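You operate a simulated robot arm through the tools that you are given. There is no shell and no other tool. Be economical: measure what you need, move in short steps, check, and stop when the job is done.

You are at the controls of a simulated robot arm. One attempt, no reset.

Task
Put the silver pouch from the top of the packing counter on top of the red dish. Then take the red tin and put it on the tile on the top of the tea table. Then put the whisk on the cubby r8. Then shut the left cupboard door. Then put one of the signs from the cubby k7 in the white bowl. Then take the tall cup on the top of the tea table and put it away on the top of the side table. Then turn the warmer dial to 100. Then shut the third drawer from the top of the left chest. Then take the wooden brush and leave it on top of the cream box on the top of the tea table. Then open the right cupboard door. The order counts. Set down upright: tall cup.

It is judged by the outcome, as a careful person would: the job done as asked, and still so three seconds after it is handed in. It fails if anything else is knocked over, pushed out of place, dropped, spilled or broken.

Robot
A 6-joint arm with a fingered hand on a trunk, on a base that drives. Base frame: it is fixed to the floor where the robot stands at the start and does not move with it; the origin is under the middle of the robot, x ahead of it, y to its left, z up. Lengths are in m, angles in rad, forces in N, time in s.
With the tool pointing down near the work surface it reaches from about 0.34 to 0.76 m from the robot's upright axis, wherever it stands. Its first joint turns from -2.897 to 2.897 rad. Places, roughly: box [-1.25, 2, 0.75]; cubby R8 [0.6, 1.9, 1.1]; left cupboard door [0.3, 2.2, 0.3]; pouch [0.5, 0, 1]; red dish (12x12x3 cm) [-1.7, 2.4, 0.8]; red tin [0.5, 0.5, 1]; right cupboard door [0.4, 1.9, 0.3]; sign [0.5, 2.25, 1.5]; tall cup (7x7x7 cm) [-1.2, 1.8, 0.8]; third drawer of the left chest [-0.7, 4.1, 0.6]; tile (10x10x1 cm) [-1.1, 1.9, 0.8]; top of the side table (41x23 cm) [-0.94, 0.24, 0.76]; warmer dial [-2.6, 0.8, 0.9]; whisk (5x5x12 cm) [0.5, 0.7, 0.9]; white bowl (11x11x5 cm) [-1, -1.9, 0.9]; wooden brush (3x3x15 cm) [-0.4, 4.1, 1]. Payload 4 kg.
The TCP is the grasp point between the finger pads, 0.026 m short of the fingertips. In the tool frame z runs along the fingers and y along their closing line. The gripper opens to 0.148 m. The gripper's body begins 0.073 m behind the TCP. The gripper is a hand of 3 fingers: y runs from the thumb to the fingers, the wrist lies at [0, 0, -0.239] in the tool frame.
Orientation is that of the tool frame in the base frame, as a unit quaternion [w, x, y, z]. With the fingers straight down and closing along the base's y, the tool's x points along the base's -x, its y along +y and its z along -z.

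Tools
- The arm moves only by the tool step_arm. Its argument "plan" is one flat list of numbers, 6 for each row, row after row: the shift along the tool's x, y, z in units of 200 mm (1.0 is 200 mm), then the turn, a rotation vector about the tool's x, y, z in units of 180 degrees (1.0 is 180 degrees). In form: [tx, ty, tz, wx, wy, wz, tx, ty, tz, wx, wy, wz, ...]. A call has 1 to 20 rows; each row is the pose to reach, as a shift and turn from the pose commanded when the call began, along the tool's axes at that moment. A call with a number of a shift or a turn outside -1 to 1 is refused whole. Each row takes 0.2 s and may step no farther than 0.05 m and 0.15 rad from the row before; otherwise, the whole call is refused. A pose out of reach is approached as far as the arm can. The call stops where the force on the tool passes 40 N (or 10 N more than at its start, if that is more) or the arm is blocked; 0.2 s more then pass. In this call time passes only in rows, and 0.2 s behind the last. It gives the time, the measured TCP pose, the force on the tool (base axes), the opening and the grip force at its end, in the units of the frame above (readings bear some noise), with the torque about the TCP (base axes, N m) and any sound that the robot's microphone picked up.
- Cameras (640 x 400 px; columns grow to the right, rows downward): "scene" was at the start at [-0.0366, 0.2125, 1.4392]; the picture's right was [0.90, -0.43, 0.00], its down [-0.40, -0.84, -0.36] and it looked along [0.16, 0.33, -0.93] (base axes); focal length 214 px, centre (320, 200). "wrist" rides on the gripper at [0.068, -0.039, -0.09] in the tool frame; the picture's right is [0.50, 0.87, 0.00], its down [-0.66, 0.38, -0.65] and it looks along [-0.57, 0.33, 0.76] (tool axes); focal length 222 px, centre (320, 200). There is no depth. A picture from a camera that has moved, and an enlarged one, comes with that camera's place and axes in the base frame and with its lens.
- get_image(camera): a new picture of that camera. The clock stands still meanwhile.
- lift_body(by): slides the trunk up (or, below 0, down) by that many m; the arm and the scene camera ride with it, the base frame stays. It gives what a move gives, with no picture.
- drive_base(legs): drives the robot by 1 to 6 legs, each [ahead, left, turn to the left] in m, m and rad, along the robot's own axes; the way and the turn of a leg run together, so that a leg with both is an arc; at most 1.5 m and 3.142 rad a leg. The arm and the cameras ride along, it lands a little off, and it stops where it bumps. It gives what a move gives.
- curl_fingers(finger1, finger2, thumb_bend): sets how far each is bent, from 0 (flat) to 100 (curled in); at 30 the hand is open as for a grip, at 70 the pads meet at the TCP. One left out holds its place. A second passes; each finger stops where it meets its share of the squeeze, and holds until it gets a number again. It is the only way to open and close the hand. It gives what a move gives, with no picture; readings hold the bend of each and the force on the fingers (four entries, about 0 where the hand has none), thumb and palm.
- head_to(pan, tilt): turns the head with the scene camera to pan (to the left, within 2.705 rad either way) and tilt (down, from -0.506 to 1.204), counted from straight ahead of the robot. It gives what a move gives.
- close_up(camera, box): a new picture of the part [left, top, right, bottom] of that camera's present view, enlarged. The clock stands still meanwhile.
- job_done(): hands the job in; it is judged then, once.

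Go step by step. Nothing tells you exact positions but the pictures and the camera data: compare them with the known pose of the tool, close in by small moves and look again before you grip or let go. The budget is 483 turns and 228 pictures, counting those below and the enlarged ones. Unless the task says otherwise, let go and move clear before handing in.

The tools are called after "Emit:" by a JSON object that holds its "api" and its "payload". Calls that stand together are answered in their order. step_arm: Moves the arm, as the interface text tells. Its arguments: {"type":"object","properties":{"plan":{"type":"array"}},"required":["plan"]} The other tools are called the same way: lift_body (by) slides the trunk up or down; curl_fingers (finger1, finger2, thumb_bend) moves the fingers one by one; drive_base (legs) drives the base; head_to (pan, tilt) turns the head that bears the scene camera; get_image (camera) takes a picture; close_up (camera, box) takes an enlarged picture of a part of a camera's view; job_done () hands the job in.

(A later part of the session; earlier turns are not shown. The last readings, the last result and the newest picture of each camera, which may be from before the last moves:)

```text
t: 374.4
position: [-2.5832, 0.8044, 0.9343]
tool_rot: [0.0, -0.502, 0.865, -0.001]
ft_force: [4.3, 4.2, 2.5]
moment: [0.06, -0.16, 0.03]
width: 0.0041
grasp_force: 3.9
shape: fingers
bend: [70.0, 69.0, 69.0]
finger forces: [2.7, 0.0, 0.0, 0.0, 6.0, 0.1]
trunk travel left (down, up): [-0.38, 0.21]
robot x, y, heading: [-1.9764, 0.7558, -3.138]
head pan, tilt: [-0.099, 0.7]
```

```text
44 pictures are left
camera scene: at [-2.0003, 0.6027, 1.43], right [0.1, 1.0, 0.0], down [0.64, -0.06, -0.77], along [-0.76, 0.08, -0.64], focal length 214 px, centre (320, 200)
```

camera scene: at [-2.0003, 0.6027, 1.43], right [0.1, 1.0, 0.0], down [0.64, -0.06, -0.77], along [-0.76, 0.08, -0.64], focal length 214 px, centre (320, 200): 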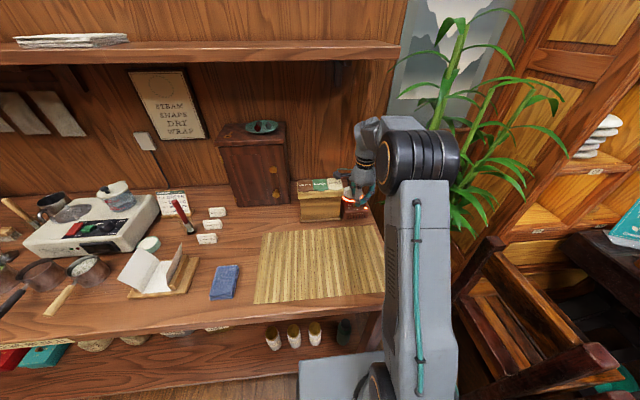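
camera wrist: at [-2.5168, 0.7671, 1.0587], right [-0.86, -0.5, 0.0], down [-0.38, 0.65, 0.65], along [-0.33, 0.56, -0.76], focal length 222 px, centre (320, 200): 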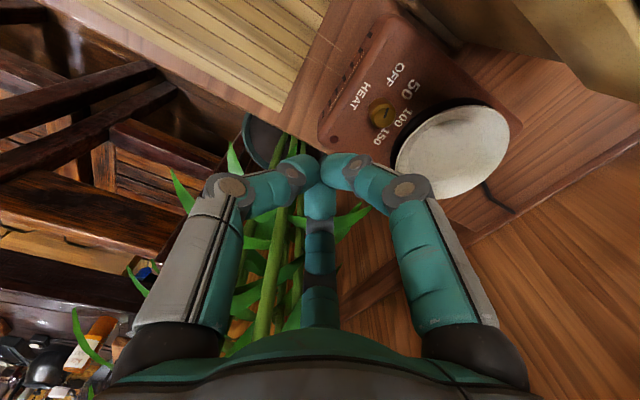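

The burner glows, so the dial has turned somewhat. Stroke along the tangent (south-east), then back off and look.

Emit:
{"api": "step_arm", "payload": {"plan": [0.004, -0.014, 0, 0, 0, 0, 0.008, -0.028, 0, 0, 0, 0, 0.012, -0.042, 0, 0, 0, 0]}}

Emit:
{"api": "step_arm", "payload": {"plan": [-0.1, -0.02, 0, 0, 0, 0]}}

Emit:
{"api": "close_up", "payload": {"camera": "wrist", "box": [240, 60, 440, 220]}}

```text
t: 375.2
position: [-2.5787, 0.7996, 0.9345]
tool_rot: [0.0, -0.502, 0.865, -0.001]
ft_force: [-3.8, 5.1, 3.0]
moment: [0.1, 0.15, -0.07]
width: 0.0067
grasp_force: 3.4
shape: fingers
bend: [69.0, 69.0, 70.0]
finger forces: [7.0, 0.0, 0.1, 0.0, 0.1, 0.0]
trunk travel left (down, up): [-0.38, 0.21]
robot x, y, heading: [-1.976, 0.7555, -3.139]
head pan, tilt: [-0.099, 0.7]
```

```text
t: 375.6
position: [-2.5644, 0.8121, 0.935]
tool_rot: [0.001, -0.502, 0.865, -0.002]
ft_force: [-0.3, -0.4, 0.1]
moment: [0.05, 0.0, 0.02]
width: 0.0004
grasp_force: 0.1
shape: fingers
bend: [69.0, 70.0, 70.0]
finger forces: [0.1, 0.0, 0.0, 0.0, 0.1, 0.0]
trunk travel left (down, up): [-0.38, 0.21]
robot x, y, heading: [-1.9727, 0.7558, -3.139]
head pan, tilt: [-0.099, 0.7]
```

```text
2.50 times, centred on (340, 140) of wrist
camera zoom: at [-2.5635, 0.7352, 1.0248], right [-1.0, -0.01, 0.0], down [-0.01, 0.76, 0.65], along [0.0, 0.65, -0.76], focal length 555 px, centre (270, 350)
```

zoom: 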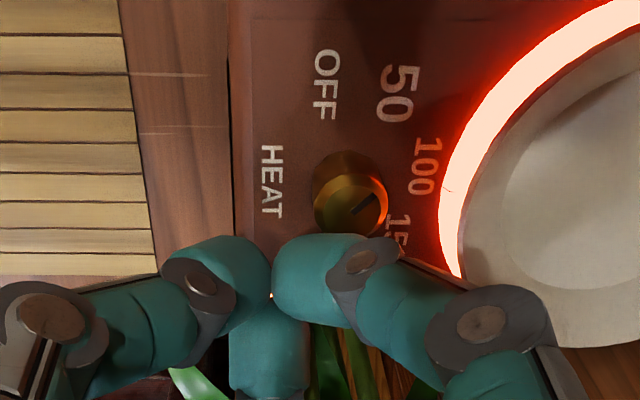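

Pointer has turned to between 50 and 100. A shorter second stroke.

Emit:
{"api": "step_arm", "payload": {"plan": [0.044, 0.09, 0, 0, 0, 0]}}

Emit:
{"api": "step_arm", "payload": {"plan": [0.012, -0.01, 0, 0, 0, 0, 0.024, -0.02, 0, 0, 0, 0, 0.035, -0.029, 0, 0, 0, 0]}}

Emit:
{"api": "step_arm", "payload": {"plan": [-0.05, 0.03, 0, 0, 0, 0]}}

Emit:
{"api": "close_up", "payload": {"camera": "wrist", "box": [240, 60, 440, 220]}}

```text
t: 376.0
position: [-2.5847, 0.8146, 0.9337]
tool_rot: [-0.001, -0.501, 0.865, -0.001]
ft_force: [0.3, -0.3, 0.1]
moment: [-0.01, 0.0, 0.0]
width: 0.0004
grasp_force: 0.2
shape: fingers
bend: [69.0, 70.0, 70.0]
finger forces: [0.0, 0.0, 0.1, 0.0, 0.0, 0.0]
trunk travel left (down, up): [-0.38, 0.21]
robot x, y, heading: [-1.9725, 0.7576, -3.139]
head pan, tilt: [-0.099, 0.7]
```

```text
t: 376.8
position: [-2.5821, 0.807, 0.9352]
tool_rot: [0.0, -0.501, 0.865, 0.0]
ft_force: [1.1, 3.9, -0.6]
moment: [0.12, -0.07, 0.03]
width: 0.0
grasp_force: 1.9
shape: fingers
bend: [70.0, 70.0, 70.0]
finger forces: [0.0, 0.1, 0.0, 0.0, 4.8, 0.1]
trunk travel left (down, up): [-0.38, 0.21]
robot x, y, heading: [-1.9745, 0.7554, -3.137]
head pan, tilt: [-0.099, 0.7]
```

```text
t: 377.2
position: [-2.5832, 0.8169, 0.9354]
tool_rot: [0.001, -0.502, 0.865, -0.001]
ft_force: [0.1, 0.0, -0.4]
moment: [0.04, 0.04, -0.03]
width: 0.0
grasp_force: 0.1
shape: fingers
bend: [70.0, 70.0, 70.0]
finger forces: [0.0, 0.1, 0.0, 0.1, 0.0, 0.0]
trunk travel left (down, up): [-0.38, 0.21]
robot x, y, heading: [-1.9753, 0.7511, -3.139]
head pan, tilt: [-0.099, 0.7]
```

```text
2.50 times, centred on (340, 140) of wrist
camera zoom: at [-2.5819, 0.7396, 1.0248], right [-1.0, 0.0, 0.0], down [0.0, 0.76, 0.65], along [0.0, 0.65, -0.76], focal length 555 px, centre (270, 350)
```

zoom: 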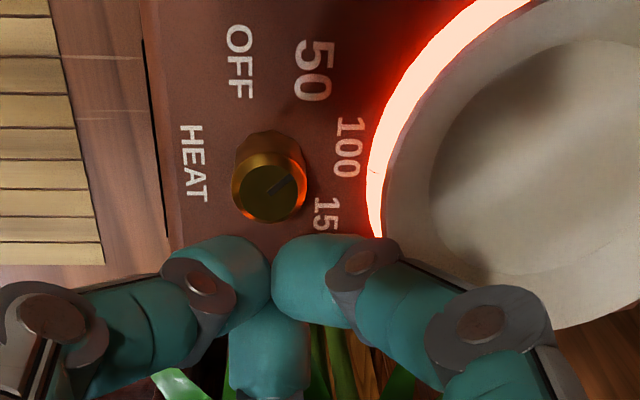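

Emit:
{"api": "step_arm", "payload": {"plan": [0.024, -0.017, 0, 0, 0, 0, 0.047, -0.033, 0, 0, 0, 0, 0.05, -0.044, 0, 0, 0, 0, 0.0525, -0.0535, 0, 0, 0, 0]}}

Emit:
{"api": "step_arm", "payload": {"plan": [-0.07, 0.015, 0, 0, 0, 0]}}

Emit:
{"api": "close_up", "payload": {"camera": "wrist", "box": [240, 60, 440, 220]}}

```text
t: 378.2
position: [-2.5794, 0.8034, 0.9357]
tool_rot: [0.0, -0.502, 0.865, -0.001]
ft_force: [-2.8, 3.2, 0.3]
moment: [0.11, 0.03, -0.04]
width: 0.0034
grasp_force: 2.3
shape: fingers
bend: [69.0, 69.0, 70.0]
finger forces: [5.2, 0.0, 0.0, 0.1, 0.1, 0.1]
trunk travel left (down, up): [-0.38, 0.21]
robot x, y, heading: [-1.9755, 0.7568, -3.142]
head pan, tilt: [-0.099, 0.7]
```

```text
t: 378.6
position: [-2.575, 0.8164, 0.9334]
tool_rot: [0.001, -0.502, 0.865, -0.001]
ft_force: [-1.6, 0.6, -0.7]
moment: [-0.01, -0.04, -0.03]
width: 0.0002
grasp_force: 0.0
shape: fingers
bend: [69.0, 69.0, 70.0]
finger forces: [0.1, 0.0, 0.1, 0.1, 0.0, 0.0]
trunk travel left (down, up): [-0.38, 0.21]
robot x, y, heading: [-1.972, 0.7555, -3.143]
head pan, tilt: [-0.099, 0.7]
```

```text
2.50 times, centred on (340, 140) of wrist
camera zoom: at [-2.5734, 0.7379, 1.0245], right [-1.0, 0.0, 0.0], down [0.0, 0.76, 0.65], along [0.0, 0.65, -0.76], focal length 555 px, centre (270, 350)
```

zoom: 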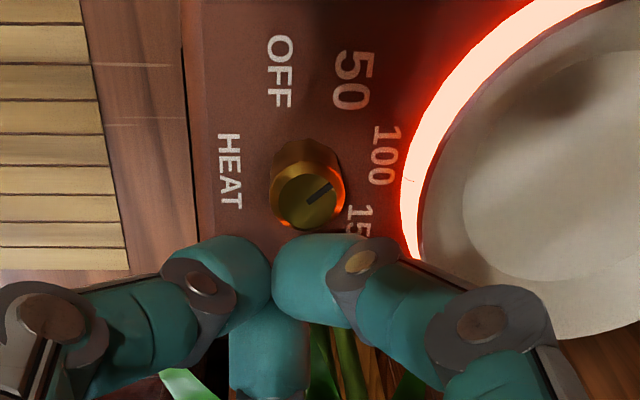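

Emit:
{"api": "step_arm", "payload": {"plan": [0.04, 0.026, 0, 0, 0, 0, 0.056, 0.016, 0, 0, 0, 0, 0.072, 0.006, 0, 0, 0, 0, 0.0735, -0.008, 0, 0, 0, 0, 0.075, -0.023, 0, 0, 0, 0]}}

Emit:
{"api": "step_arm", "payload": {"plan": [-0.08, 0.015, 0, 0, 0, 0]}}

Emit:
{"api": "close_up", "payload": {"camera": "wrist", "box": [240, 60, 440, 220]}}

```text
t: 379.8
position: [-2.5784, 0.8014, 0.9353]
tool_rot: [0.001, -0.501, 0.865, -0.001]
ft_force: [-3.1, 3.9, 2.0]
moment: [0.16, 0.1, -0.05]
width: 0.004
grasp_force: 3.0
shape: fingers
bend: [70.0, 69.0, 70.0]
finger forces: [6.0, 0.0, 0.1, 0.0, 0.0, 0.0]
trunk travel left (down, up): [-0.38, 0.21]
robot x, y, heading: [-1.9763, 0.7542, -3.139]
head pan, tilt: [-0.099, 0.7]
```

```text
t: 380.2
position: [-2.5744, 0.8153, 0.9354]
tool_rot: [0.0, -0.502, 0.865, -0.001]
ft_force: [-0.7, -0.2, 0.2]
moment: [0.01, -0.01, -0.01]
width: 0.0001
grasp_force: 0.1
shape: fingers
bend: [69.0, 69.0, 70.0]
finger forces: [0.1, 0.0, 0.0, 0.0, 0.1, 0.0]
trunk travel left (down, up): [-0.38, 0.21]
robot x, y, heading: [-1.9757, 0.7574, -3.137]
head pan, tilt: [-0.099, 0.7]
```

```text
2.50 times, centred on (340, 140) of wrist
camera zoom: at [-2.5722, 0.7386, 1.0249], right [-1.0, 0.0, 0.0], down [0.0, 0.76, 0.65], along [0.0, 0.65, -0.76], focal length 555 px, centre (270, 350)
```

zoom: 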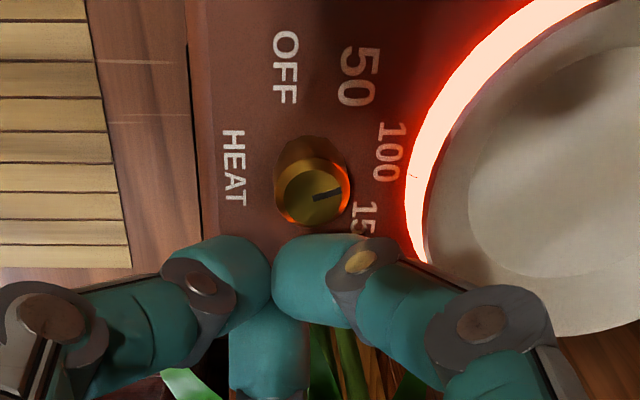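

Pointer az is now about −166°, i.e. at 100. Raising the hand for a clearer check.

Emit:
{"api": "step_arm", "payload": {"plan": [0, 0, -0.2, 0, 0, 0, 0, 0, -0.4, 0, 0, 0, 0, 0, -0.6, 0, 0, 0]}}

Emit:
{"api": "close_up", "payload": {"camera": "wrist", "box": [290, 50, 380, 120]}}

```text
t: 381.0
position: [-2.5728, 0.8173, 1.0548]
tool_rot: [0.0, -0.501, 0.865, -0.001]
ft_force: [-0.2, -0.3, 0.1]
moment: [0.04, -0.03, 0.0]
width: 0.0004
grasp_force: 0.0
shape: fingers
bend: [69.0, 69.0, 70.0]
finger forces: [0.0, 0.0, 0.0, 0.0, 0.0, 0.0]
trunk travel left (down, up): [-0.38, 0.21]
robot x, y, heading: [-1.9741, 0.7523, -3.142]
head pan, tilt: [-0.099, 0.7]
```

```text
5.71 times, centred on (335, 85) of wrist
camera zoom: at [-2.5719, 0.7391, 1.1445], right [-1.0, 0.0, 0.0], down [0.0, 0.76, 0.65], along [0.0, 0.65, -0.76], focal length 1269 px, centre (234, 857)
```

zoom: 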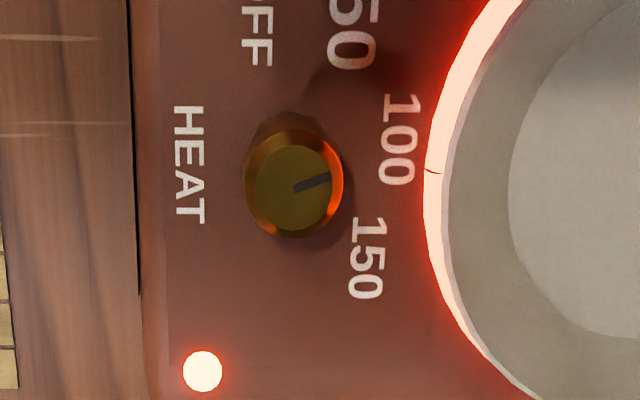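

The pointer lies on the 100 mark. Now to the left chest at the north wall: retract, restore hand yaw, and drive.

Emit:
{"api": "step_arm", "payload": {"plan": [-0.1, -0.17, -0.05, 0, 0, -0.03, -0.2, -0.34, -0.1, 0, 0, -0.07, -0.3, -0.52, -0.1, 0, 0, -0.1, -0.4, -0.69, -0.1, 0, 0, -0.14, -0.45, -0.78, -0.1, 0, 0, -0.167]}}

Emit:
{"api": "drive_base", "payload": {"legs": [[-1.45, 0, 0], [-0.12, 0, 0], [0, 0, -1.57], [1.4, 0.1, 0], [1.0, 0, 0]]}}

Emit:
{"api": "head_to", "payload": {"pan": 0.0, "tilt": 0.65}}

Emit:
{"api": "get_image", "payload": {"camera": "scene"}}

```text
t: 382.2
position: [-2.3931, 0.8179, 1.0761]
tool_rot: [0.0, 0.709, -0.705, 0.001]
ft_force: [0.3, -0.2, -0.2]
moment: [0.01, 0.0, -0.02]
width: 0.0003
grasp_force: 0.1
shape: fingers
bend: [69.0, 69.0, 70.0]
finger forces: [0.1, 0.0, 0.0, 0.1, 0.0, 0.0]
trunk travel left (down, up): [-0.38, 0.21]
robot x, y, heading: [-1.9769, 0.7508, -3.14]
head pan, tilt: [-0.099, 0.7]
```

```text
t: 405.5
position: [-0.385, 3.5732, 1.0761]
tool_rot: [-0.001, 0.005, 1.0, -0.001]
ft_force: [0.0, 0.0, 0.1]
moment: [-0.01, 0.04, 0.01]
width: 0.0004
grasp_force: 0.1
shape: fingers
bend: [69.0, 69.0, 70.0]
finger forces: [0.0, 0.0, 0.1, 0.0, 0.0, 0.0]
trunk travel left (down, up): [-0.38, 0.21]
robot x, y, heading: [-0.4549, 3.1609, 1.557]
head pan, tilt: [-0.099, 0.7]
```

```text
t: 406.1
position: [-0.3839, 3.5726, 1.0761]
tool_rot: [-0.002, 0.005, 1.0, -0.001]
ft_force: [0.5, 0.9, 0.3]
moment: [-0.02, -0.01, 0.01]
width: 0.0004
grasp_force: 0.1
shape: fingers
bend: [69.0, 69.0, 70.0]
finger forces: [0.0, 0.1, 0.0, 0.0, 0.0, 0.0]
trunk travel left (down, up): [-0.38, 0.21]
robot x, y, heading: [-0.4547, 3.1567, 1.551]
head pan, tilt: [0.0, 0.649]
```

```text
38 pictures are left
camera scene: at [-0.6154, 3.1864, 1.4342], right [1.0, -0.02, 0.0], down [-0.01, -0.6, -0.8], along [0.01, 0.8, -0.6], focal length 214 px, centre (320, 200)
```

scene: 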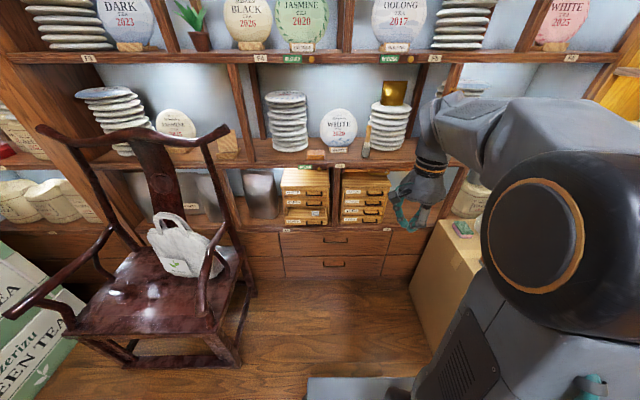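

Emit:
{"api": "close_up", "payload": {"camera": "scene", "box": [250, 90, 450, 240]}}

```text
2.67 times, centred on (350, 165) of scene
camera zoom: at [-0.6154, 3.1864, 1.4342], right [1.0, -0.02, 0.0], down [-0.01, -0.6, -0.8], along [0.01, 0.8, -0.6], focal length 572 px, centre (240, 293)
```

zoom: 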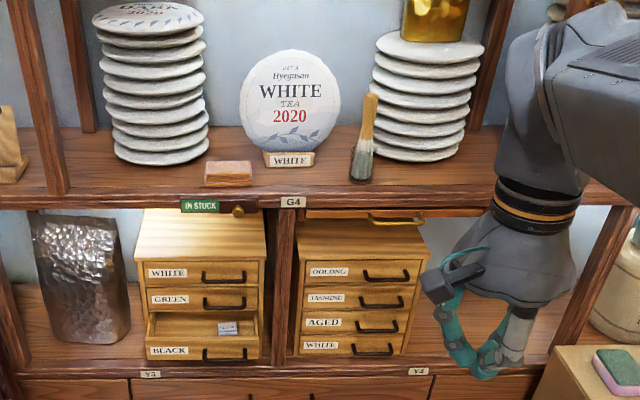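

The left chest's third drawer (BLACK) is open ~10 cm; the brush stands on the shelf above. I'll pitch the hand 40° forward, lower the trunk and move in front of the drawer.

Emit:
{"api": "step_arm", "payload": {"plan": [0, 0, 0, -0.045, 0, 0, 0, 0, 0, -0.09, 0, 0, 0, 0, 0, -0.135, 0, 0, 0, 0, 0, -0.18, 0, 0, 0, 0, 0, -0.222, 0, 0]}}

Emit:
{"api": "lift_body", "payload": {"by": -0.37}}

Emit:
{"api": "drive_base", "payload": {"legs": [[0.36, 0.14, 0.015]]}}

Emit:
{"api": "head_to", "payload": {"pan": 0.1, "tilt": 0.55}}

Emit:
{"api": "get_image", "payload": {"camera": "scene"}}

```text
t: 407.3
position: [-0.3838, 3.5725, 1.0753]
tool_rot: [0.001, 0.005, 0.94, 0.342]
ft_force: [0.0, 0.3, -0.5]
moment: [-0.01, -0.01, -0.01]
width: 0.0001
grasp_force: 0.1
shape: fingers
bend: [69.0, 69.0, 70.0]
finger forces: [0.1, 0.0, 0.0, 0.0, 0.0, 0.0]
trunk travel left (down, up): [-0.38, 0.21]
robot x, y, heading: [-0.4517, 3.1605, 1.556]
head pan, tilt: [0.0, 0.649]
```

```text
t: 410.9
position: [-0.3827, 3.5728, 0.7056]
tool_rot: [0.001, 0.005, 0.94, 0.342]
ft_force: [0.3, -0.6, 0.7]
moment: [0.01, -0.01, -0.02]
width: 0.0003
grasp_force: 0.0
shape: fingers
bend: [69.0, 69.0, 70.0]
finger forces: [0.1, 0.1, 0.0, 0.1, 0.0, 0.0]
trunk travel left (down, up): [-0.01, 0.58]
robot x, y, heading: [-0.455, 3.1569, 1.555]
head pan, tilt: [0.0, 0.649]
```

```text
t: 413.4
position: [-0.5299, 3.9392, 0.7055]
tool_rot: [-0.002, -0.004, 0.94, 0.341]
ft_force: [-0.9, 0.3, -0.2]
moment: [0.02, 0.02, 0.02]
width: 0.0
grasp_force: 0.0
shape: fingers
bend: [69.0, 69.0, 70.0]
finger forces: [0.0, 0.0, 0.1, 0.1, 0.0, 0.0]
trunk travel left (down, up): [-0.01, 0.58]
robot x, y, heading: [-0.5898, 3.5228, 1.571]
head pan, tilt: [0.0, 0.649]
```

```text
t: 414.0
position: [-0.5296, 3.9397, 0.7057]
tool_rot: [-0.002, -0.004, 0.94, 0.341]
ft_force: [0.1, -0.7, 0.1]
moment: [-0.02, 0.01, -0.01]
width: 0.0001
grasp_force: 0.0
shape: fingers
bend: [69.0, 69.0, 70.0]
finger forces: [0.0, 0.0, 0.0, 0.1, 0.0, 0.0]
trunk travel left (down, up): [-0.01, 0.58]
robot x, y, heading: [-0.5894, 3.5194, 1.576]
head pan, tilt: [0.099, 0.55]
```

```text
36 pictures are left
camera scene: at [-0.7626, 3.5513, 1.073], right [0.99, 0.1, 0.0], down [0.05, -0.52, -0.85], along [-0.09, 0.85, -0.52], focal length 214 px, centre (320, 200)
```

scene: 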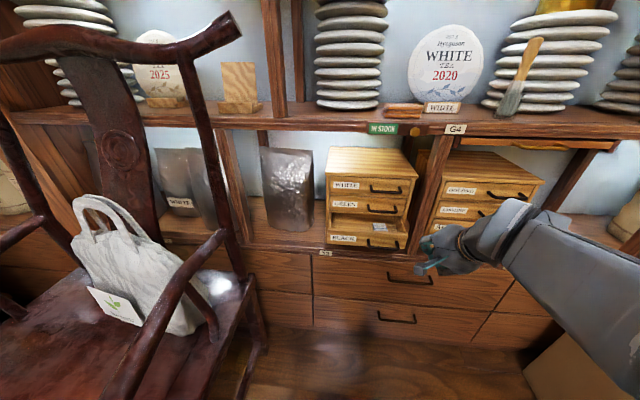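

Emit:
{"api": "step_arm", "payload": {"plan": [0.185, 0, 0.05, 0, 0, 0, 0.37, -0.005, 0.12, 0, 0, 0, 0.555, -0.01, 0.2, 0, 0, 0, 0.74, -0.018, 0.29, 0, 0, 0, 0.925, -0.023, 0.378, 0, 0, 0]}}

Emit:
{"api": "close_up", "payload": {"camera": "scene", "box": [290, 130, 450, 270]}}

```text
t: 415.2
position: [-0.7153, 3.9851, 0.645]
tool_rot: [-0.002, -0.004, 0.94, 0.341]
ft_force: [0.1, -0.3, 0.7]
moment: [0.0, 0.02, 0.02]
width: 0.0
grasp_force: 0.1
shape: fingers
bend: [69.0, 70.0, 70.0]
finger forces: [0.1, 0.0, 0.0, 0.1, 0.0, 0.1]
trunk travel left (down, up): [-0.01, 0.58]
robot x, y, heading: [-0.5915, 3.521, 1.575]
head pan, tilt: [0.099, 0.55]
```

```text
2.86 times, centred on (370, 200) of scene
camera zoom: at [-0.7625, 3.5511, 1.073], right [0.99, 0.1, 0.0], down [0.05, -0.52, -0.85], along [-0.09, 0.85, -0.52], focal length 613 px, centre (177, 200)
```

zoom: 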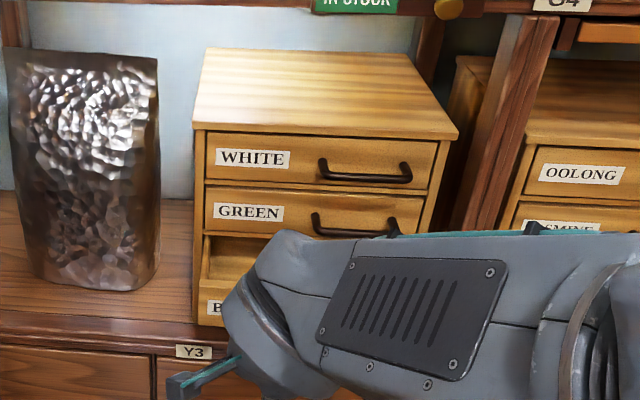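

Pushing the drawer inward (+y) slowly.

Emit:
{"api": "step_arm", "payload": {"plan": [0, 0.0384, 0.032, 0, 0, 0, 0, 0.0767, 0.0641, 0, 0, 0, 0, 0.115, 0.0962, 0, 0, 0, 0, 0.153, 0.128, 0, 0, 0, 0, 0.192, 0.16, 0, 0, 0, 0, 0.23, 0.192, 0, 0, 0, 0, 0.268, 0.224, 0, 0, 0, 0, 0.307, 0.256, 0, 0, 0, 0, 0.345, 0.288, 0, 0, 0, 0, 0.384, 0.32, 0, 0, 0]}}

Emit:
{"api": "get_image", "payload": {"camera": "wrist"}}

```text
t: 417.4
position: [-0.7157, 4.084, 0.6451]
tool_rot: [-0.002, -0.004, 0.94, 0.341]
ft_force: [0.0, -0.5, 0.1]
moment: [0.01, -0.03, 0.0]
width: 0.0
grasp_force: 0.0
shape: fingers
bend: [70.0, 70.0, 70.0]
finger forces: [0.0, 0.0, 0.1, 0.0, 0.0, 0.0]
trunk travel left (down, up): [-0.01, 0.58]
robot x, y, heading: [-0.592, 3.5208, 1.579]
head pan, tilt: [0.099, 0.55]
```

```text
34 pictures are left
camera wrist: at [-0.7813, 3.995, 0.6887], right [-0.5, 0.66, 0.56], down [0.66, -0.12, 0.74], along [0.56, 0.74, -0.37], focal length 222 px, centre (320, 200)
```

wrist: 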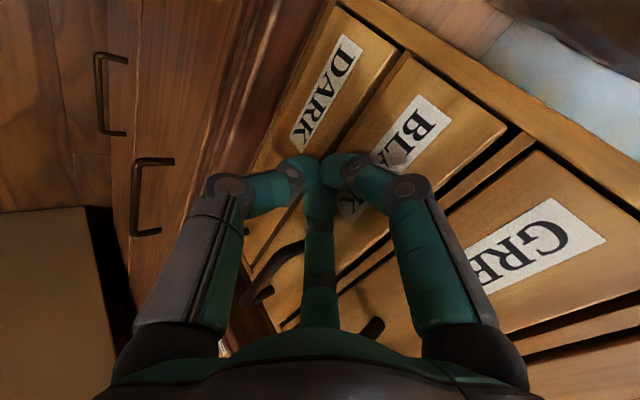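

The chest has four drawers; BLACK (third) is a bit higher than my fingertips. Raise 2.2 cm and push on.

Emit:
{"api": "step_arm", "payload": {"plan": [0, 0.0705, -0.084, 0, 0, 0, 0, 0.109, -0.052, 0, 0, 0, 0, 0.147, -0.02, 0, 0, 0, 0, 0.186, 0.012, 0, 0, 0, 0, 0.224, 0.044, 0, 0, 0, 0, 0.262, 0.076, 0, 0, 0]}}

Emit:
{"api": "get_image", "payload": {"camera": "wrist"}}

```text
t: 418.3
position: [-0.7181, 4.1, 0.6664]
tool_rot: [-0.002, -0.003, 0.941, 0.338]
ft_force: [-3.6, -24.6, 4.8]
moment: [-0.27, -0.29, -0.14]
width: 0.0001
grasp_force: 18.4
shape: fingers
bend: [72.0, 71.0, 68.0]
finger forces: [15.7, 21.8, 0.1, 0.0, 0.0, 0.0]
trunk travel left (down, up): [-0.01, 0.58]
robot x, y, heading: [-0.5915, 3.5204, 1.576]
head pan, tilt: [0.099, 0.55]
stopped in row 4: the force on the tool passed its limit at 45 N (the readings are from after the stop); the commanded pose is now the measured one
```

```text
33 pictures are left
camera wrist: at [-0.784, 4.0113, 0.7103], right [-0.51, 0.66, 0.55], down [0.66, -0.12, 0.74], along [0.56, 0.74, -0.38], focal length 222 px, centre (320, 200)
```

wrist: 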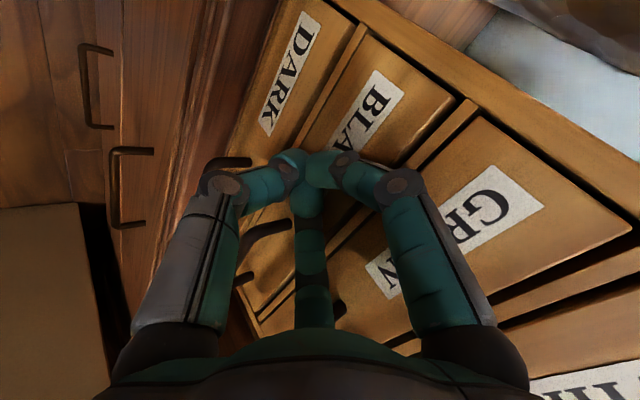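

The drawer resists now as if fully shut. Backing off to check.

Emit:
{"api": "step_arm", "payload": {"plan": [0, -0.15, -0.13, 0, 0, 0, 0, -0.3, -0.26, 0, 0, 0, 0, -0.4, -0.4, 0, 0, 0, -0.15, -0.48, -0.5, 0, 0, 0, -0.36, -0.48, -0.55, 0, 0, 0, -0.58, -0.48, -0.55, 0, 0, 0]}}

Emit:
{"api": "close_up", "payload": {"camera": "scene", "box": [290, 130, 450, 270]}}

```text
t: 419.7
position: [-0.5992, 3.9596, 0.6882]
tool_rot: [-0.002, -0.004, 0.941, 0.339]
ft_force: [-0.2, 0.0, 0.0]
moment: [-0.02, 0.01, 0.0]
width: 0.0001
grasp_force: 0.0
shape: fingers
bend: [70.0, 70.0, 70.0]
finger forces: [0.0, 0.1, 0.0, 0.1, 0.0, 0.0]
trunk travel left (down, up): [-0.01, 0.58]
robot x, y, heading: [-0.5914, 3.5225, 1.576]
head pan, tilt: [0.099, 0.55]
```

```text
2.86 times, centred on (370, 200) of scene
camera zoom: at [-0.7629, 3.5504, 1.073], right [0.99, 0.1, 0.0], down [0.05, -0.52, -0.85], along [-0.09, 0.85, -0.52], focal length 613 px, centre (177, 200)
```

zoom: 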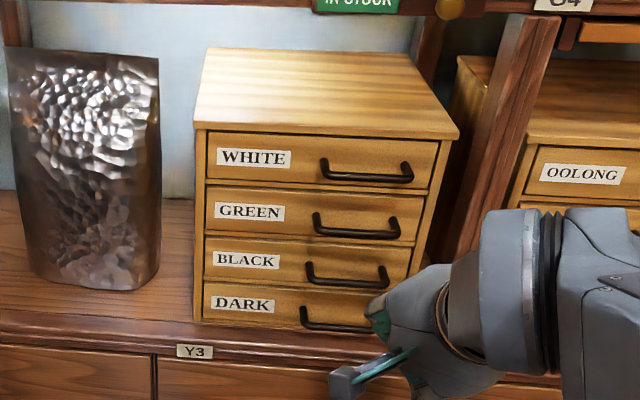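

The BLACK drawer is shut flush. Next the brush: standing at [-0.39, 4.116], z 0.985–1.128. Backing off, raising the trunk, changing pitch to 30° and yawing the hand 60° so no finger points at the plate stack.

Emit:
{"api": "drive_base", "payload": {"legs": [[-0.12, -0.2, 0]]}}

Emit:
{"api": "lift_body", "payload": {"by": 0.4}}

Emit:
{"api": "step_arm", "payload": {"plan": [0, 0, -0.1, 0.03, 0, 0, 0, 0, -0.2, 0.056, 0, 0]}}

Emit:
{"api": "step_arm", "payload": {"plan": [0, 0, 0, 0, 0, 0.042, 0, 0, 0, 0, 0, 0.084, 0, 0, 0, 0, 0, 0.126, 0, 0, 0, 0, 0, 0.168, 0, 0, 0, 0, 0, 0.21, 0, 0, 0, 0, 0, 0.252, 0, 0, 0, 0, 0, 0.294, 0, 0, 0, 0, 0, 0.333]}}

Emit:
{"api": "curl_fingers", "payload": {"finger1": 52, "finger2": 52, "thumb_bend": 52}}

Emit:
{"api": "get_image", "payload": {"camera": "wrist"}}

Emit:
{"api": "get_image", "payload": {"camera": "scene"}}

```text
t: 421.5
position: [-0.3998, 3.8392, 0.6896]
tool_rot: [-0.002, -0.004, 0.941, 0.339]
ft_force: [0.5, -0.4, 0.0]
moment: [0.01, -0.03, 0.01]
width: 0.0
grasp_force: 0.0
shape: fingers
bend: [70.0, 70.0, 70.0]
finger forces: [0.1, 0.0, 0.0, 0.0, 0.1, 0.0]
trunk travel left (down, up): [-0.01, 0.58]
robot x, y, heading: [-0.3917, 3.3998, 1.582]
head pan, tilt: [0.099, 0.55]
```

```text
t: 425.3
position: [-0.398, 3.839, 1.0899]
tool_rot: [-0.003, -0.004, 0.941, 0.339]
ft_force: [-0.1, 0.5, 0.8]
moment: [0.0, -0.02, 0.0]
width: 0.0
grasp_force: 0.1
shape: fingers
bend: [70.0, 70.0, 70.0]
finger forces: [0.1, 0.1, 0.0, 0.1, 0.0, 0.0]
trunk travel left (down, up): [-0.41, 0.18]
robot x, y, heading: [-0.3917, 3.4021, 1.581]
head pan, tilt: [0.099, 0.55]
```

```text
t: 425.9
position: [-0.399, 3.8141, 1.1182]
tool_rot: [-0.002, -0.005, 0.967, 0.255]
ft_force: [1.5, -0.7, -0.1]
moment: [0.01, 0.01, 0.02]
width: 0.0001
grasp_force: 0.0
shape: fingers
bend: [70.0, 70.0, 70.0]
finger forces: [0.0, 0.0, 0.1, 0.1, 0.0, 0.0]
trunk travel left (down, up): [-0.41, 0.18]
robot x, y, heading: [-0.3893, 3.4029, 1.574]
head pan, tilt: [0.099, 0.55]
```

```text
t: 427.7
position: [-0.3987, 3.8128, 1.1201]
tool_rot: [-0.13, 0.48, 0.839, 0.22]
ft_force: [0.3, -0.3, 0.4]
moment: [0.04, 0.02, 0.01]
width: 0.0002
grasp_force: 0.0
shape: fingers
bend: [70.0, 70.0, 70.0]
finger forces: [0.0, 0.1, 0.0, 0.0, 0.0, 0.0]
trunk travel left (down, up): [-0.41, 0.18]
robot x, y, heading: [-0.3901, 3.4011, 1.581]
head pan, tilt: [0.099, 0.55]
```

```text
t: 428.7
position: [-0.3986, 3.8121, 1.1201]
tool_rot: [-0.129, 0.479, 0.84, 0.22]
ft_force: [-0.1, 0.6, -1.1]
moment: [-0.01, 0.0, -0.03]
width: 0.0549
grasp_force: 0.2
shape: fingers
bend: [52.0, 52.0, 52.0]
finger forces: [0.1, 0.1, 0.0, 0.0, 0.1, 0.1]
trunk travel left (down, up): [-0.41, 0.18]
robot x, y, heading: [-0.3891, 3.4007, 1.576]
head pan, tilt: [0.099, 0.55]
```

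```text
31 pictures are left
camera wrist: at [-0.4657, 3.8021, 1.2172], right [0.49, 0.76, 0.43], down [0.66, -0.64, 0.38], along [0.56, 0.1, -0.82], focal length 222 px, centre (320, 200)
```

wrist: 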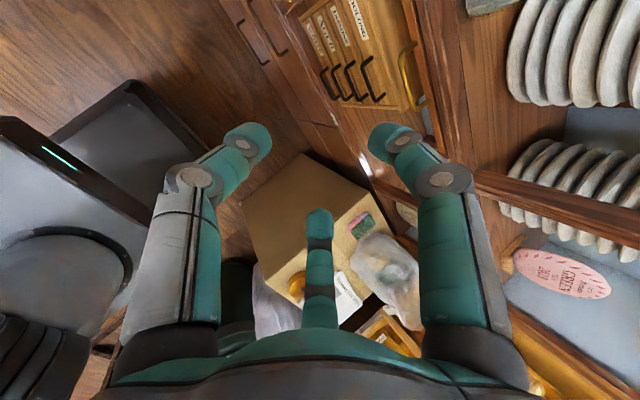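

```text
30 pictures are left
camera scene: at [-0.5621, 3.4304, 1.473], right [0.99, 0.11, 0.0], down [0.06, -0.52, -0.85], along [-0.09, 0.85, -0.52], focal length 214 px, centre (320, 200)
```

scene: 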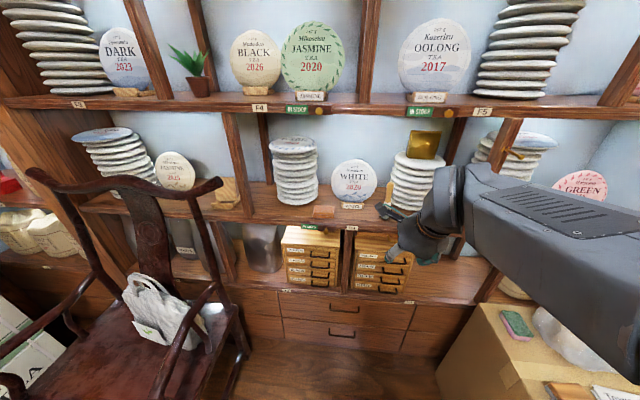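

Emit:
{"api": "drive_base", "payload": {"legs": [[0.17, 0, 0]]}}

Emit:
{"api": "step_arm", "payload": {"plan": [0.1, 0.07, -0.15, 0, 0, 0, 0.25, 0.18, -0.2, 0, 0, 0, 0.425, 0.3, -0.16, 0, 0, 0]}}

Emit:
{"api": "get_image", "payload": {"camera": "wrist"}}

```text
t: 430.2
position: [-0.4009, 3.9843, 1.1202]
tool_rot: [-0.13, 0.477, 0.841, 0.22]
ft_force: [-0.5, 0.0, -0.2]
moment: [0.04, -0.01, -0.02]
width: 0.0548
grasp_force: 0.0
shape: fingers
bend: [52.0, 52.0, 52.0]
finger forces: [0.1, 0.1, 0.0, 0.0, 0.1, 0.0]
trunk travel left (down, up): [-0.41, 0.18]
robot x, y, heading: [-0.3895, 3.5709, 1.58]
head pan, tilt: [0.099, 0.55]
```

```text
t: 431.0
position: [-0.3925, 4.0598, 1.1991]
tool_rot: [-0.129, 0.478, 0.841, 0.219]
ft_force: [0.2, -0.8, -0.7]
moment: [0.03, 0.01, -0.02]
width: 0.0552
grasp_force: 0.0
shape: fingers
bend: [52.0, 52.0, 52.0]
finger forces: [0.0, 0.0, 0.0, 0.0, 0.0, 0.0]
trunk travel left (down, up): [-0.41, 0.18]
robot x, y, heading: [-0.3933, 3.576, 1.582]
head pan, tilt: [0.099, 0.55]
```

```text
29 pictures are left
camera wrist: at [-0.4591, 4.0472, 1.2966], right [0.49, 0.76, 0.43], down [0.66, -0.64, 0.38], along [0.56, 0.1, -0.82], focal length 222 px, centre (320, 200)
```

wrist: 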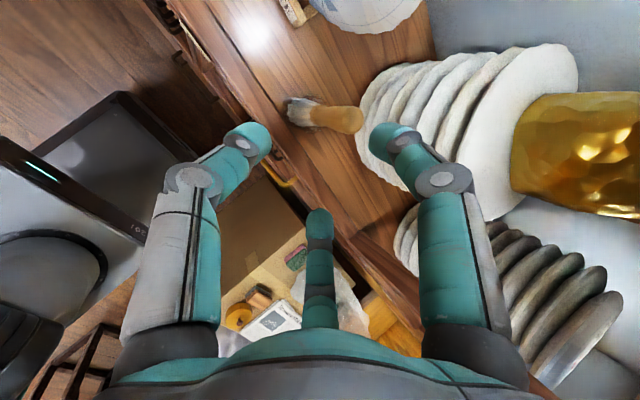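

Brush axis at about [-0.3865, 4.1275]. Adjusting and descending along the tool axis.

Emit:
{"api": "step_arm", "payload": {"plan": [0.015, 0.0485, 0.1, 0, 0, 0, 0.015, 0.0485, 0.25, 0, 0, 0, 0.015, 0.0485, 0.4, 0, 0, 0]}}

Emit:
{"api": "get_image", "payload": {"camera": "wrist"}}

```text
t: 431.8
position: [-0.3877, 4.1041, 1.1322]
tool_rot: [-0.13, 0.477, 0.841, 0.219]
ft_force: [0.5, 0.7, -0.2]
moment: [-0.01, 0.0, -0.04]
width: 0.0551
grasp_force: 0.0
shape: fingers
bend: [52.0, 52.0, 52.0]
finger forces: [0.0, 0.0, 0.0, 0.0, 0.0, 0.0]
trunk travel left (down, up): [-0.41, 0.18]
robot x, y, heading: [-0.3915, 3.574, 1.577]
head pan, tilt: [0.099, 0.55]
```

```text
28 pictures are left
camera wrist: at [-0.453, 4.0937, 1.2302], right [0.49, 0.76, 0.43], down [0.66, -0.64, 0.38], along [0.56, 0.1, -0.82], focal length 222 px, centre (320, 200)
```

wrist: 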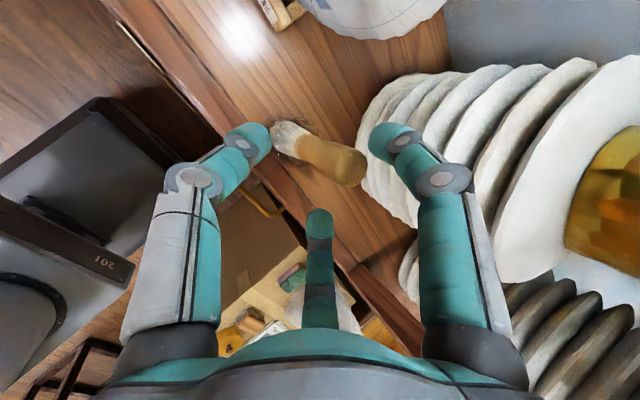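

Emit:
{"api": "step_arm", "payload": {"plan": [0.019, 0.018, 0.1, 0, 0, 0, 0.019, 0.018, 0.225, 0, 0, 0]}}

Emit:
{"api": "curl_fingers", "payload": {"finger1": 60, "finger2": 60, "thumb_bend": 60}}

Emit:
{"api": "get_image", "payload": {"camera": "wrist"}}

```text
t: 432.4
position: [-0.3851, 4.1313, 1.0958]
tool_rot: [-0.131, 0.478, 0.84, 0.219]
ft_force: [-0.3, -0.1, 0.0]
moment: [0.01, 0.01, 0.0]
width: 0.0551
grasp_force: 0.0
shape: fingers
bend: [52.0, 52.0, 52.0]
finger forces: [0.1, 0.0, 0.1, 0.0, 0.0, 0.0]
trunk travel left (down, up): [-0.41, 0.18]
robot x, y, heading: [-0.3908, 3.5708, 1.58]
head pan, tilt: [0.099, 0.55]
```

```text
t: 433.4
position: [-0.385, 4.1323, 1.0972]
tool_rot: [-0.129, 0.478, 0.841, 0.22]
ft_force: [0.7, 0.3, 0.1]
moment: [0.01, 0.02, 0.01]
width: 0.0301
grasp_force: 0.0
shape: fingers
bend: [60.0, 60.0, 60.0]
finger forces: [0.0, 0.0, 0.0, 0.1, 0.0, 0.0]
trunk travel left (down, up): [-0.41, 0.18]
robot x, y, heading: [-0.3914, 3.569, 1.583]
head pan, tilt: [0.099, 0.55]
```

```text
27 pictures are left
camera wrist: at [-0.4515, 4.1201, 1.1939], right [0.49, 0.76, 0.43], down [0.66, -0.64, 0.38], along [0.56, 0.1, -0.82], focal length 222 px, centre (320, 200)
```

wrist: 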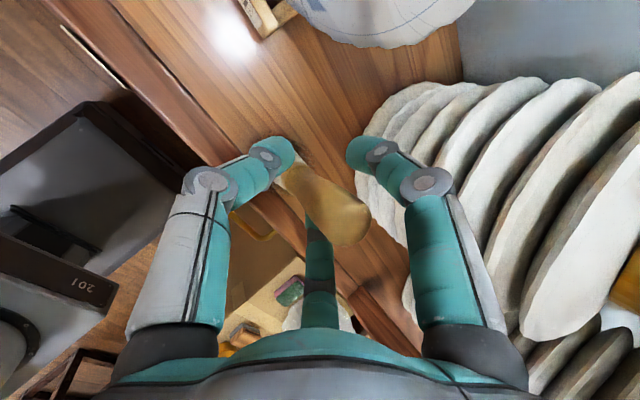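

Handle is centred between the three fingers. Closing the grip.

Emit:
{"api": "curl_fingers", "payload": {"finger1": 72, "finger2": 72, "thumb_bend": 72}}

Emit:
{"api": "get_image", "payload": {"camera": "wrist"}}

```text
t: 434.4
position: [-0.385, 4.1325, 1.097]
tool_rot: [-0.129, 0.478, 0.841, 0.22]
ft_force: [-1.2, -1.6, 0.1]
moment: [0.0, 0.0, -0.01]
width: 0.0079
grasp_force: 9.9
shape: fingers
bend: [68.0, 64.0, 67.0]
finger forces: [3.6, 8.1, 0.0, 0.0, 7.8, 0.0]
trunk travel left (down, up): [-0.41, 0.18]
robot x, y, heading: [-0.395, 3.5748, 1.578]
head pan, tilt: [0.099, 0.55]
```

```text
26 pictures are left
camera wrist: at [-0.4515, 4.1201, 1.1939], right [0.49, 0.76, 0.43], down [0.66, -0.64, 0.38], along [0.56, 0.1, -0.82], focal length 222 px, centre (320, 200)
```

wrist: 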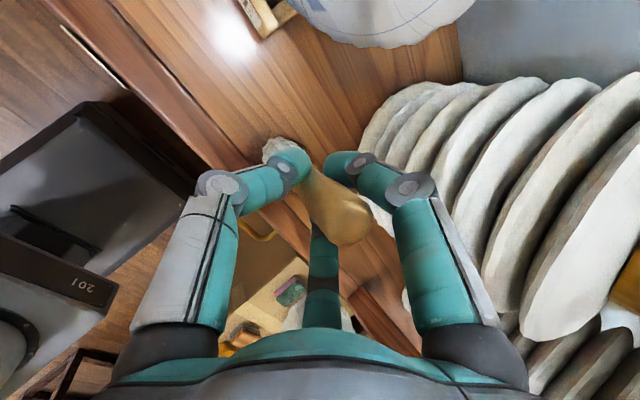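

Gripped. Lift 4 cm with the trunk and back out.

Emit:
{"api": "lift_body", "payload": {"by": 0.04}}

Emit:
{"api": "drive_base", "payload": {"legs": [[-0.3, 0, 0]]}}

Emit:
{"api": "get_image", "payload": {"camera": "scene"}}

```text
t: 435.2
position: [-0.386, 4.1316, 1.1357]
tool_rot: [-0.129, 0.478, 0.841, 0.219]
ft_force: [0.2, -0.5, -0.8]
moment: [0.0, 0.01, -0.02]
width: 0.0078
grasp_force: 9.7
shape: fingers
bend: [68.0, 64.0, 67.0]
finger forces: [3.6, 8.0, 0.0, 0.0, 7.7, 0.0]
trunk travel left (down, up): [-0.45, 0.14]
robot x, y, heading: [-0.3905, 3.572, 1.578]
head pan, tilt: [0.099, 0.55]
```

```text
t: 437.2
position: [-0.3829, 3.8313, 1.1366]
tool_rot: [-0.13, 0.479, 0.84, 0.22]
ft_force: [0.4, -0.2, -0.9]
moment: [-0.03, -0.01, 0.0]
width: 0.0046
grasp_force: 8.3
shape: fingers
bend: [71.0, 64.0, 68.0]
finger forces: [2.1, 7.9, 0.1, 0.1, 7.4, 0.1]
trunk travel left (down, up): [-0.45, 0.14]
robot x, y, heading: [-0.3871, 3.2728, 1.577]
head pan, tilt: [0.099, 0.55]
```

```text
25 pictures are left
camera scene: at [-0.5612, 3.3003, 1.513], right [0.99, 0.11, 0.0], down [0.06, -0.52, -0.85], along [-0.09, 0.85, -0.52], focal length 214 px, centre (320, 200)
```

scene: 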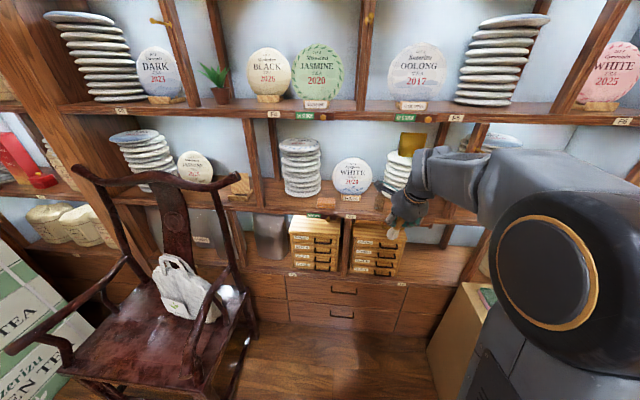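

Emit:
{"api": "get_image", "payload": {"camera": "wrist"}}

```text
24 pictures are left
camera wrist: at [-0.4488, 3.8188, 1.234], right [0.49, 0.76, 0.43], down [0.66, -0.64, 0.38], along [0.56, 0.1, -0.82], focal length 222 px, centre (320, 200)
```

wrist: 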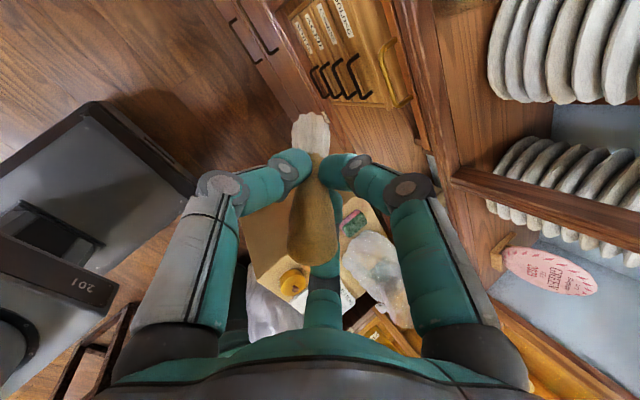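

The brush has swung into line with the fingers and is held securely. I'll make the tool vertical, raise the trunk, and drive to the tea table's east end.

Emit:
{"api": "step_arm", "payload": {"plan": [0, 0, 0, 0.02, -0.035, 0, 0, 0, 0, 0.041, -0.07, 0, 0, 0, 0, 0.062, -0.106, 0, 0, 0, 0, 0.083, -0.142, 0.001]}}

Emit:
{"api": "lift_body", "payload": {"by": 0.13}}

Emit:
{"api": "drive_base", "payload": {"legs": [[0, 0, 1.56], [0, 1.28, 0]]}}

Emit:
{"api": "head_to", "payload": {"pan": 0.0, "tilt": 0.8}}

Emit:
{"api": "get_image", "payload": {"camera": "scene"}}

Emit:
{"api": "get_image", "payload": {"camera": "wrist"}}

```text
t: 438.2
position: [-0.382, 3.8307, 1.137]
tool_rot: [-0.003, 0.495, 0.869, -0.003]
ft_force: [-0.5, 0.2, -0.4]
moment: [0.02, -0.02, -0.03]
width: 0.0046
grasp_force: 8.4
shape: fingers
bend: [71.0, 64.0, 68.0]
finger forces: [1.9, 7.8, 0.0, 0.0, 7.4, 0.0]
trunk travel left (down, up): [-0.45, 0.14]
robot x, y, heading: [-0.387, 3.2694, 1.577]
head pan, tilt: [0.099, 0.55]
```

```text
t: 439.8
position: [-0.3824, 3.8303, 1.2664]
tool_rot: [-0.002, 0.497, 0.868, -0.002]
ft_force: [-0.5, -0.2, -0.4]
moment: [0.0, 0.0, -0.01]
width: 0.0044
grasp_force: 8.2
shape: fingers
bend: [71.0, 64.0, 68.0]
finger forces: [2.1, 7.8, 0.0, 0.1, 7.4, 0.0]
trunk travel left (down, up): [-0.58, 0.01]
robot x, y, heading: [-0.3913, 3.2702, 1.574]
head pan, tilt: [0.099, 0.55]
```

```text
t: 450.1
position: [-0.9387, 1.9944, 1.2671]
tool_rot: [0.001, -0.264, 0.965, -0.003]
ft_force: [0.7, -0.6, 0.5]
moment: [0.0, -0.01, 0.0]
width: 0.0046
grasp_force: 8.7
shape: fingers
bend: [71.0, 64.0, 68.0]
finger forces: [1.8, 7.9, 0.1, 0.0, 7.3, 0.0]
trunk travel left (down, up): [-0.58, 0.01]
robot x, y, heading: [-0.3815, 1.9891, -3.131]
head pan, tilt: [0.099, 0.55]
```

```text
t: 450.9
position: [-0.9388, 1.9957, 1.2663]
tool_rot: [0.0, -0.263, 0.965, -0.003]
ft_force: [0.7, 0.4, 0.7]
moment: [-0.01, 0.01, -0.01]
width: 0.0047
grasp_force: 8.9
shape: fingers
bend: [71.0, 64.0, 68.0]
finger forces: [2.0, 7.9, 0.1, 0.0, 7.4, 0.0]
trunk travel left (down, up): [-0.58, 0.01]
robot x, y, heading: [-0.3781, 1.9871, -3.135]
head pan, tilt: [0.0, 0.799]
```

```text
23 pictures are left
camera scene: at [-0.4005, 1.8265, 1.6217], right [-0.01, 1.0, 0.0], down [0.72, 0.0, -0.7], along [-0.7, 0.0, -0.72], focal length 214 px, centre (320, 200)
```

scene: 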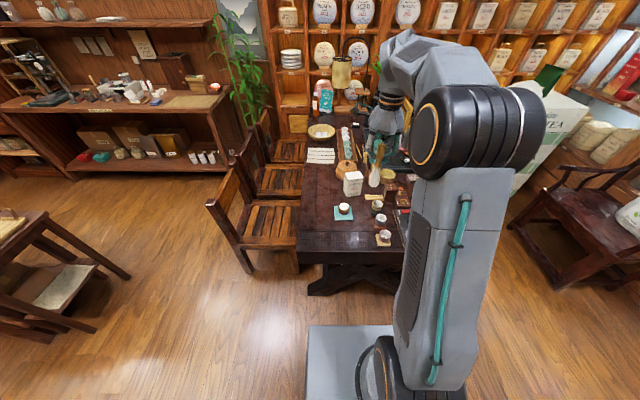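

```text
22 pictures are left
camera wrist: at [-0.9766, 1.9277, 1.3567], right [-0.87, 0.49, 0.0], down [0.37, 0.66, 0.65], along [0.32, 0.57, -0.76], focal length 222 px, centre (320, 200)
```

wrist: 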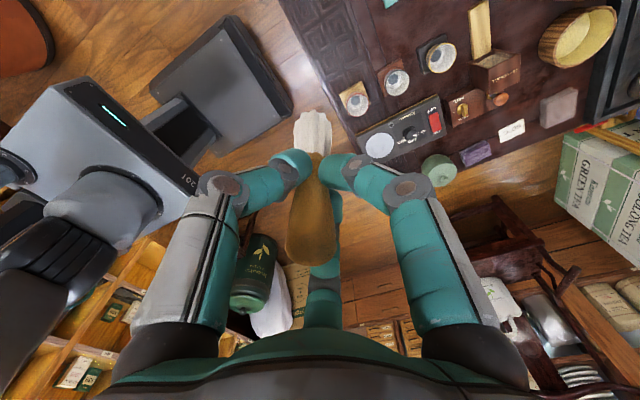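

Emit:
{"api": "close_up", "payload": {"camera": "scene", "box": [310, 120, 430, 240]}}

```text
3.33 times, centred on (370, 180) of scene
camera zoom: at [-0.4005, 1.8265, 1.6217], right [-0.01, 1.0, 0.0], down [0.72, 0.0, -0.7], along [-0.7, 0.0, -0.72], focal length 715 px, centre (153, 267)
```

zoom: 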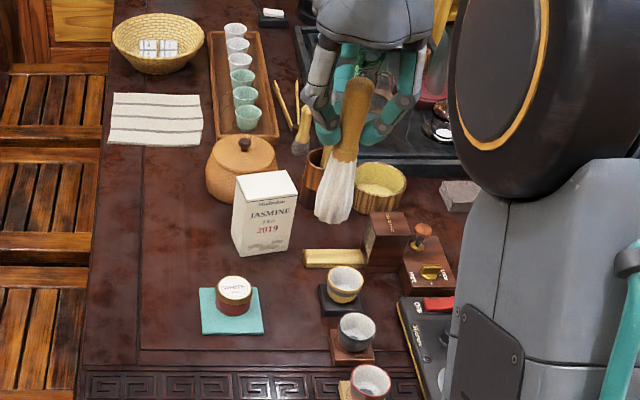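

Cream box top at about [-1.32, 2.008, 0.875]. Driving forward under the table edge.

Emit:
{"api": "drive_base", "payload": {"legs": [[0.27, 0, 0]]}}

Emit:
{"api": "get_image", "payload": {"camera": "wrist"}}

```text
t: 452.8
position: [-1.2105, 1.9929, 1.2664]
tool_rot: [0.0, -0.264, 0.965, -0.003]
ft_force: [-0.1, 0.6, -0.6]
moment: [0.01, 0.01, -0.01]
width: 0.0045
grasp_force: 9.1
shape: fingers
bend: [71.0, 64.0, 68.0]
finger forces: [1.9, 7.9, 0.0, 0.0, 7.4, 0.1]
trunk travel left (down, up): [-0.58, 0.01]
robot x, y, heading: [-0.6502, 1.986, -3.132]
head pan, tilt: [0.0, 0.799]
```

```text
20 pictures are left
camera wrist: at [-1.2486, 1.925, 1.3564], right [-0.87, 0.49, 0.0], down [0.37, 0.66, 0.65], along [0.32, 0.57, -0.76], focal length 222 px, centre (320, 200)
```

wrist: 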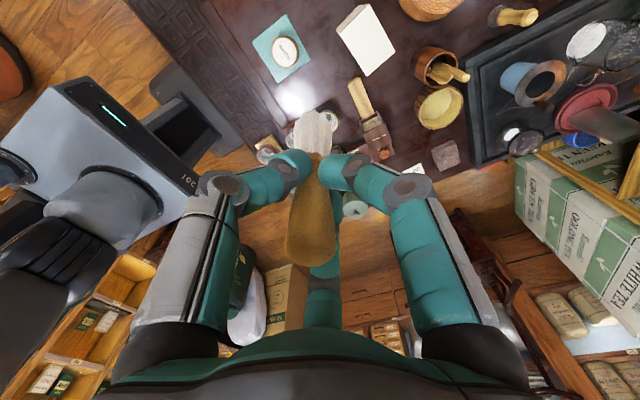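

Emit:
{"api": "close_up", "payload": {"camera": "wrist", "box": [300, 0, 420, 100]}}

```text
4.00 times, centred on (360, 50) of wrist
camera zoom: at [-1.2486, 1.925, 1.3564], right [-0.87, 0.49, 0.0], down [0.37, 0.66, 0.65], along [0.32, 0.57, -0.76], focal length 888 px, centre (160, 800)
```

zoom: 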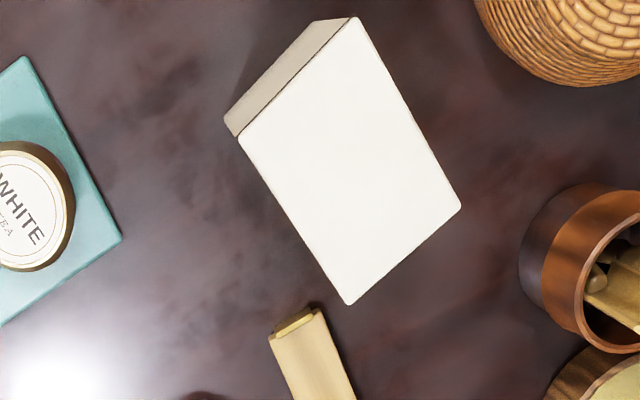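

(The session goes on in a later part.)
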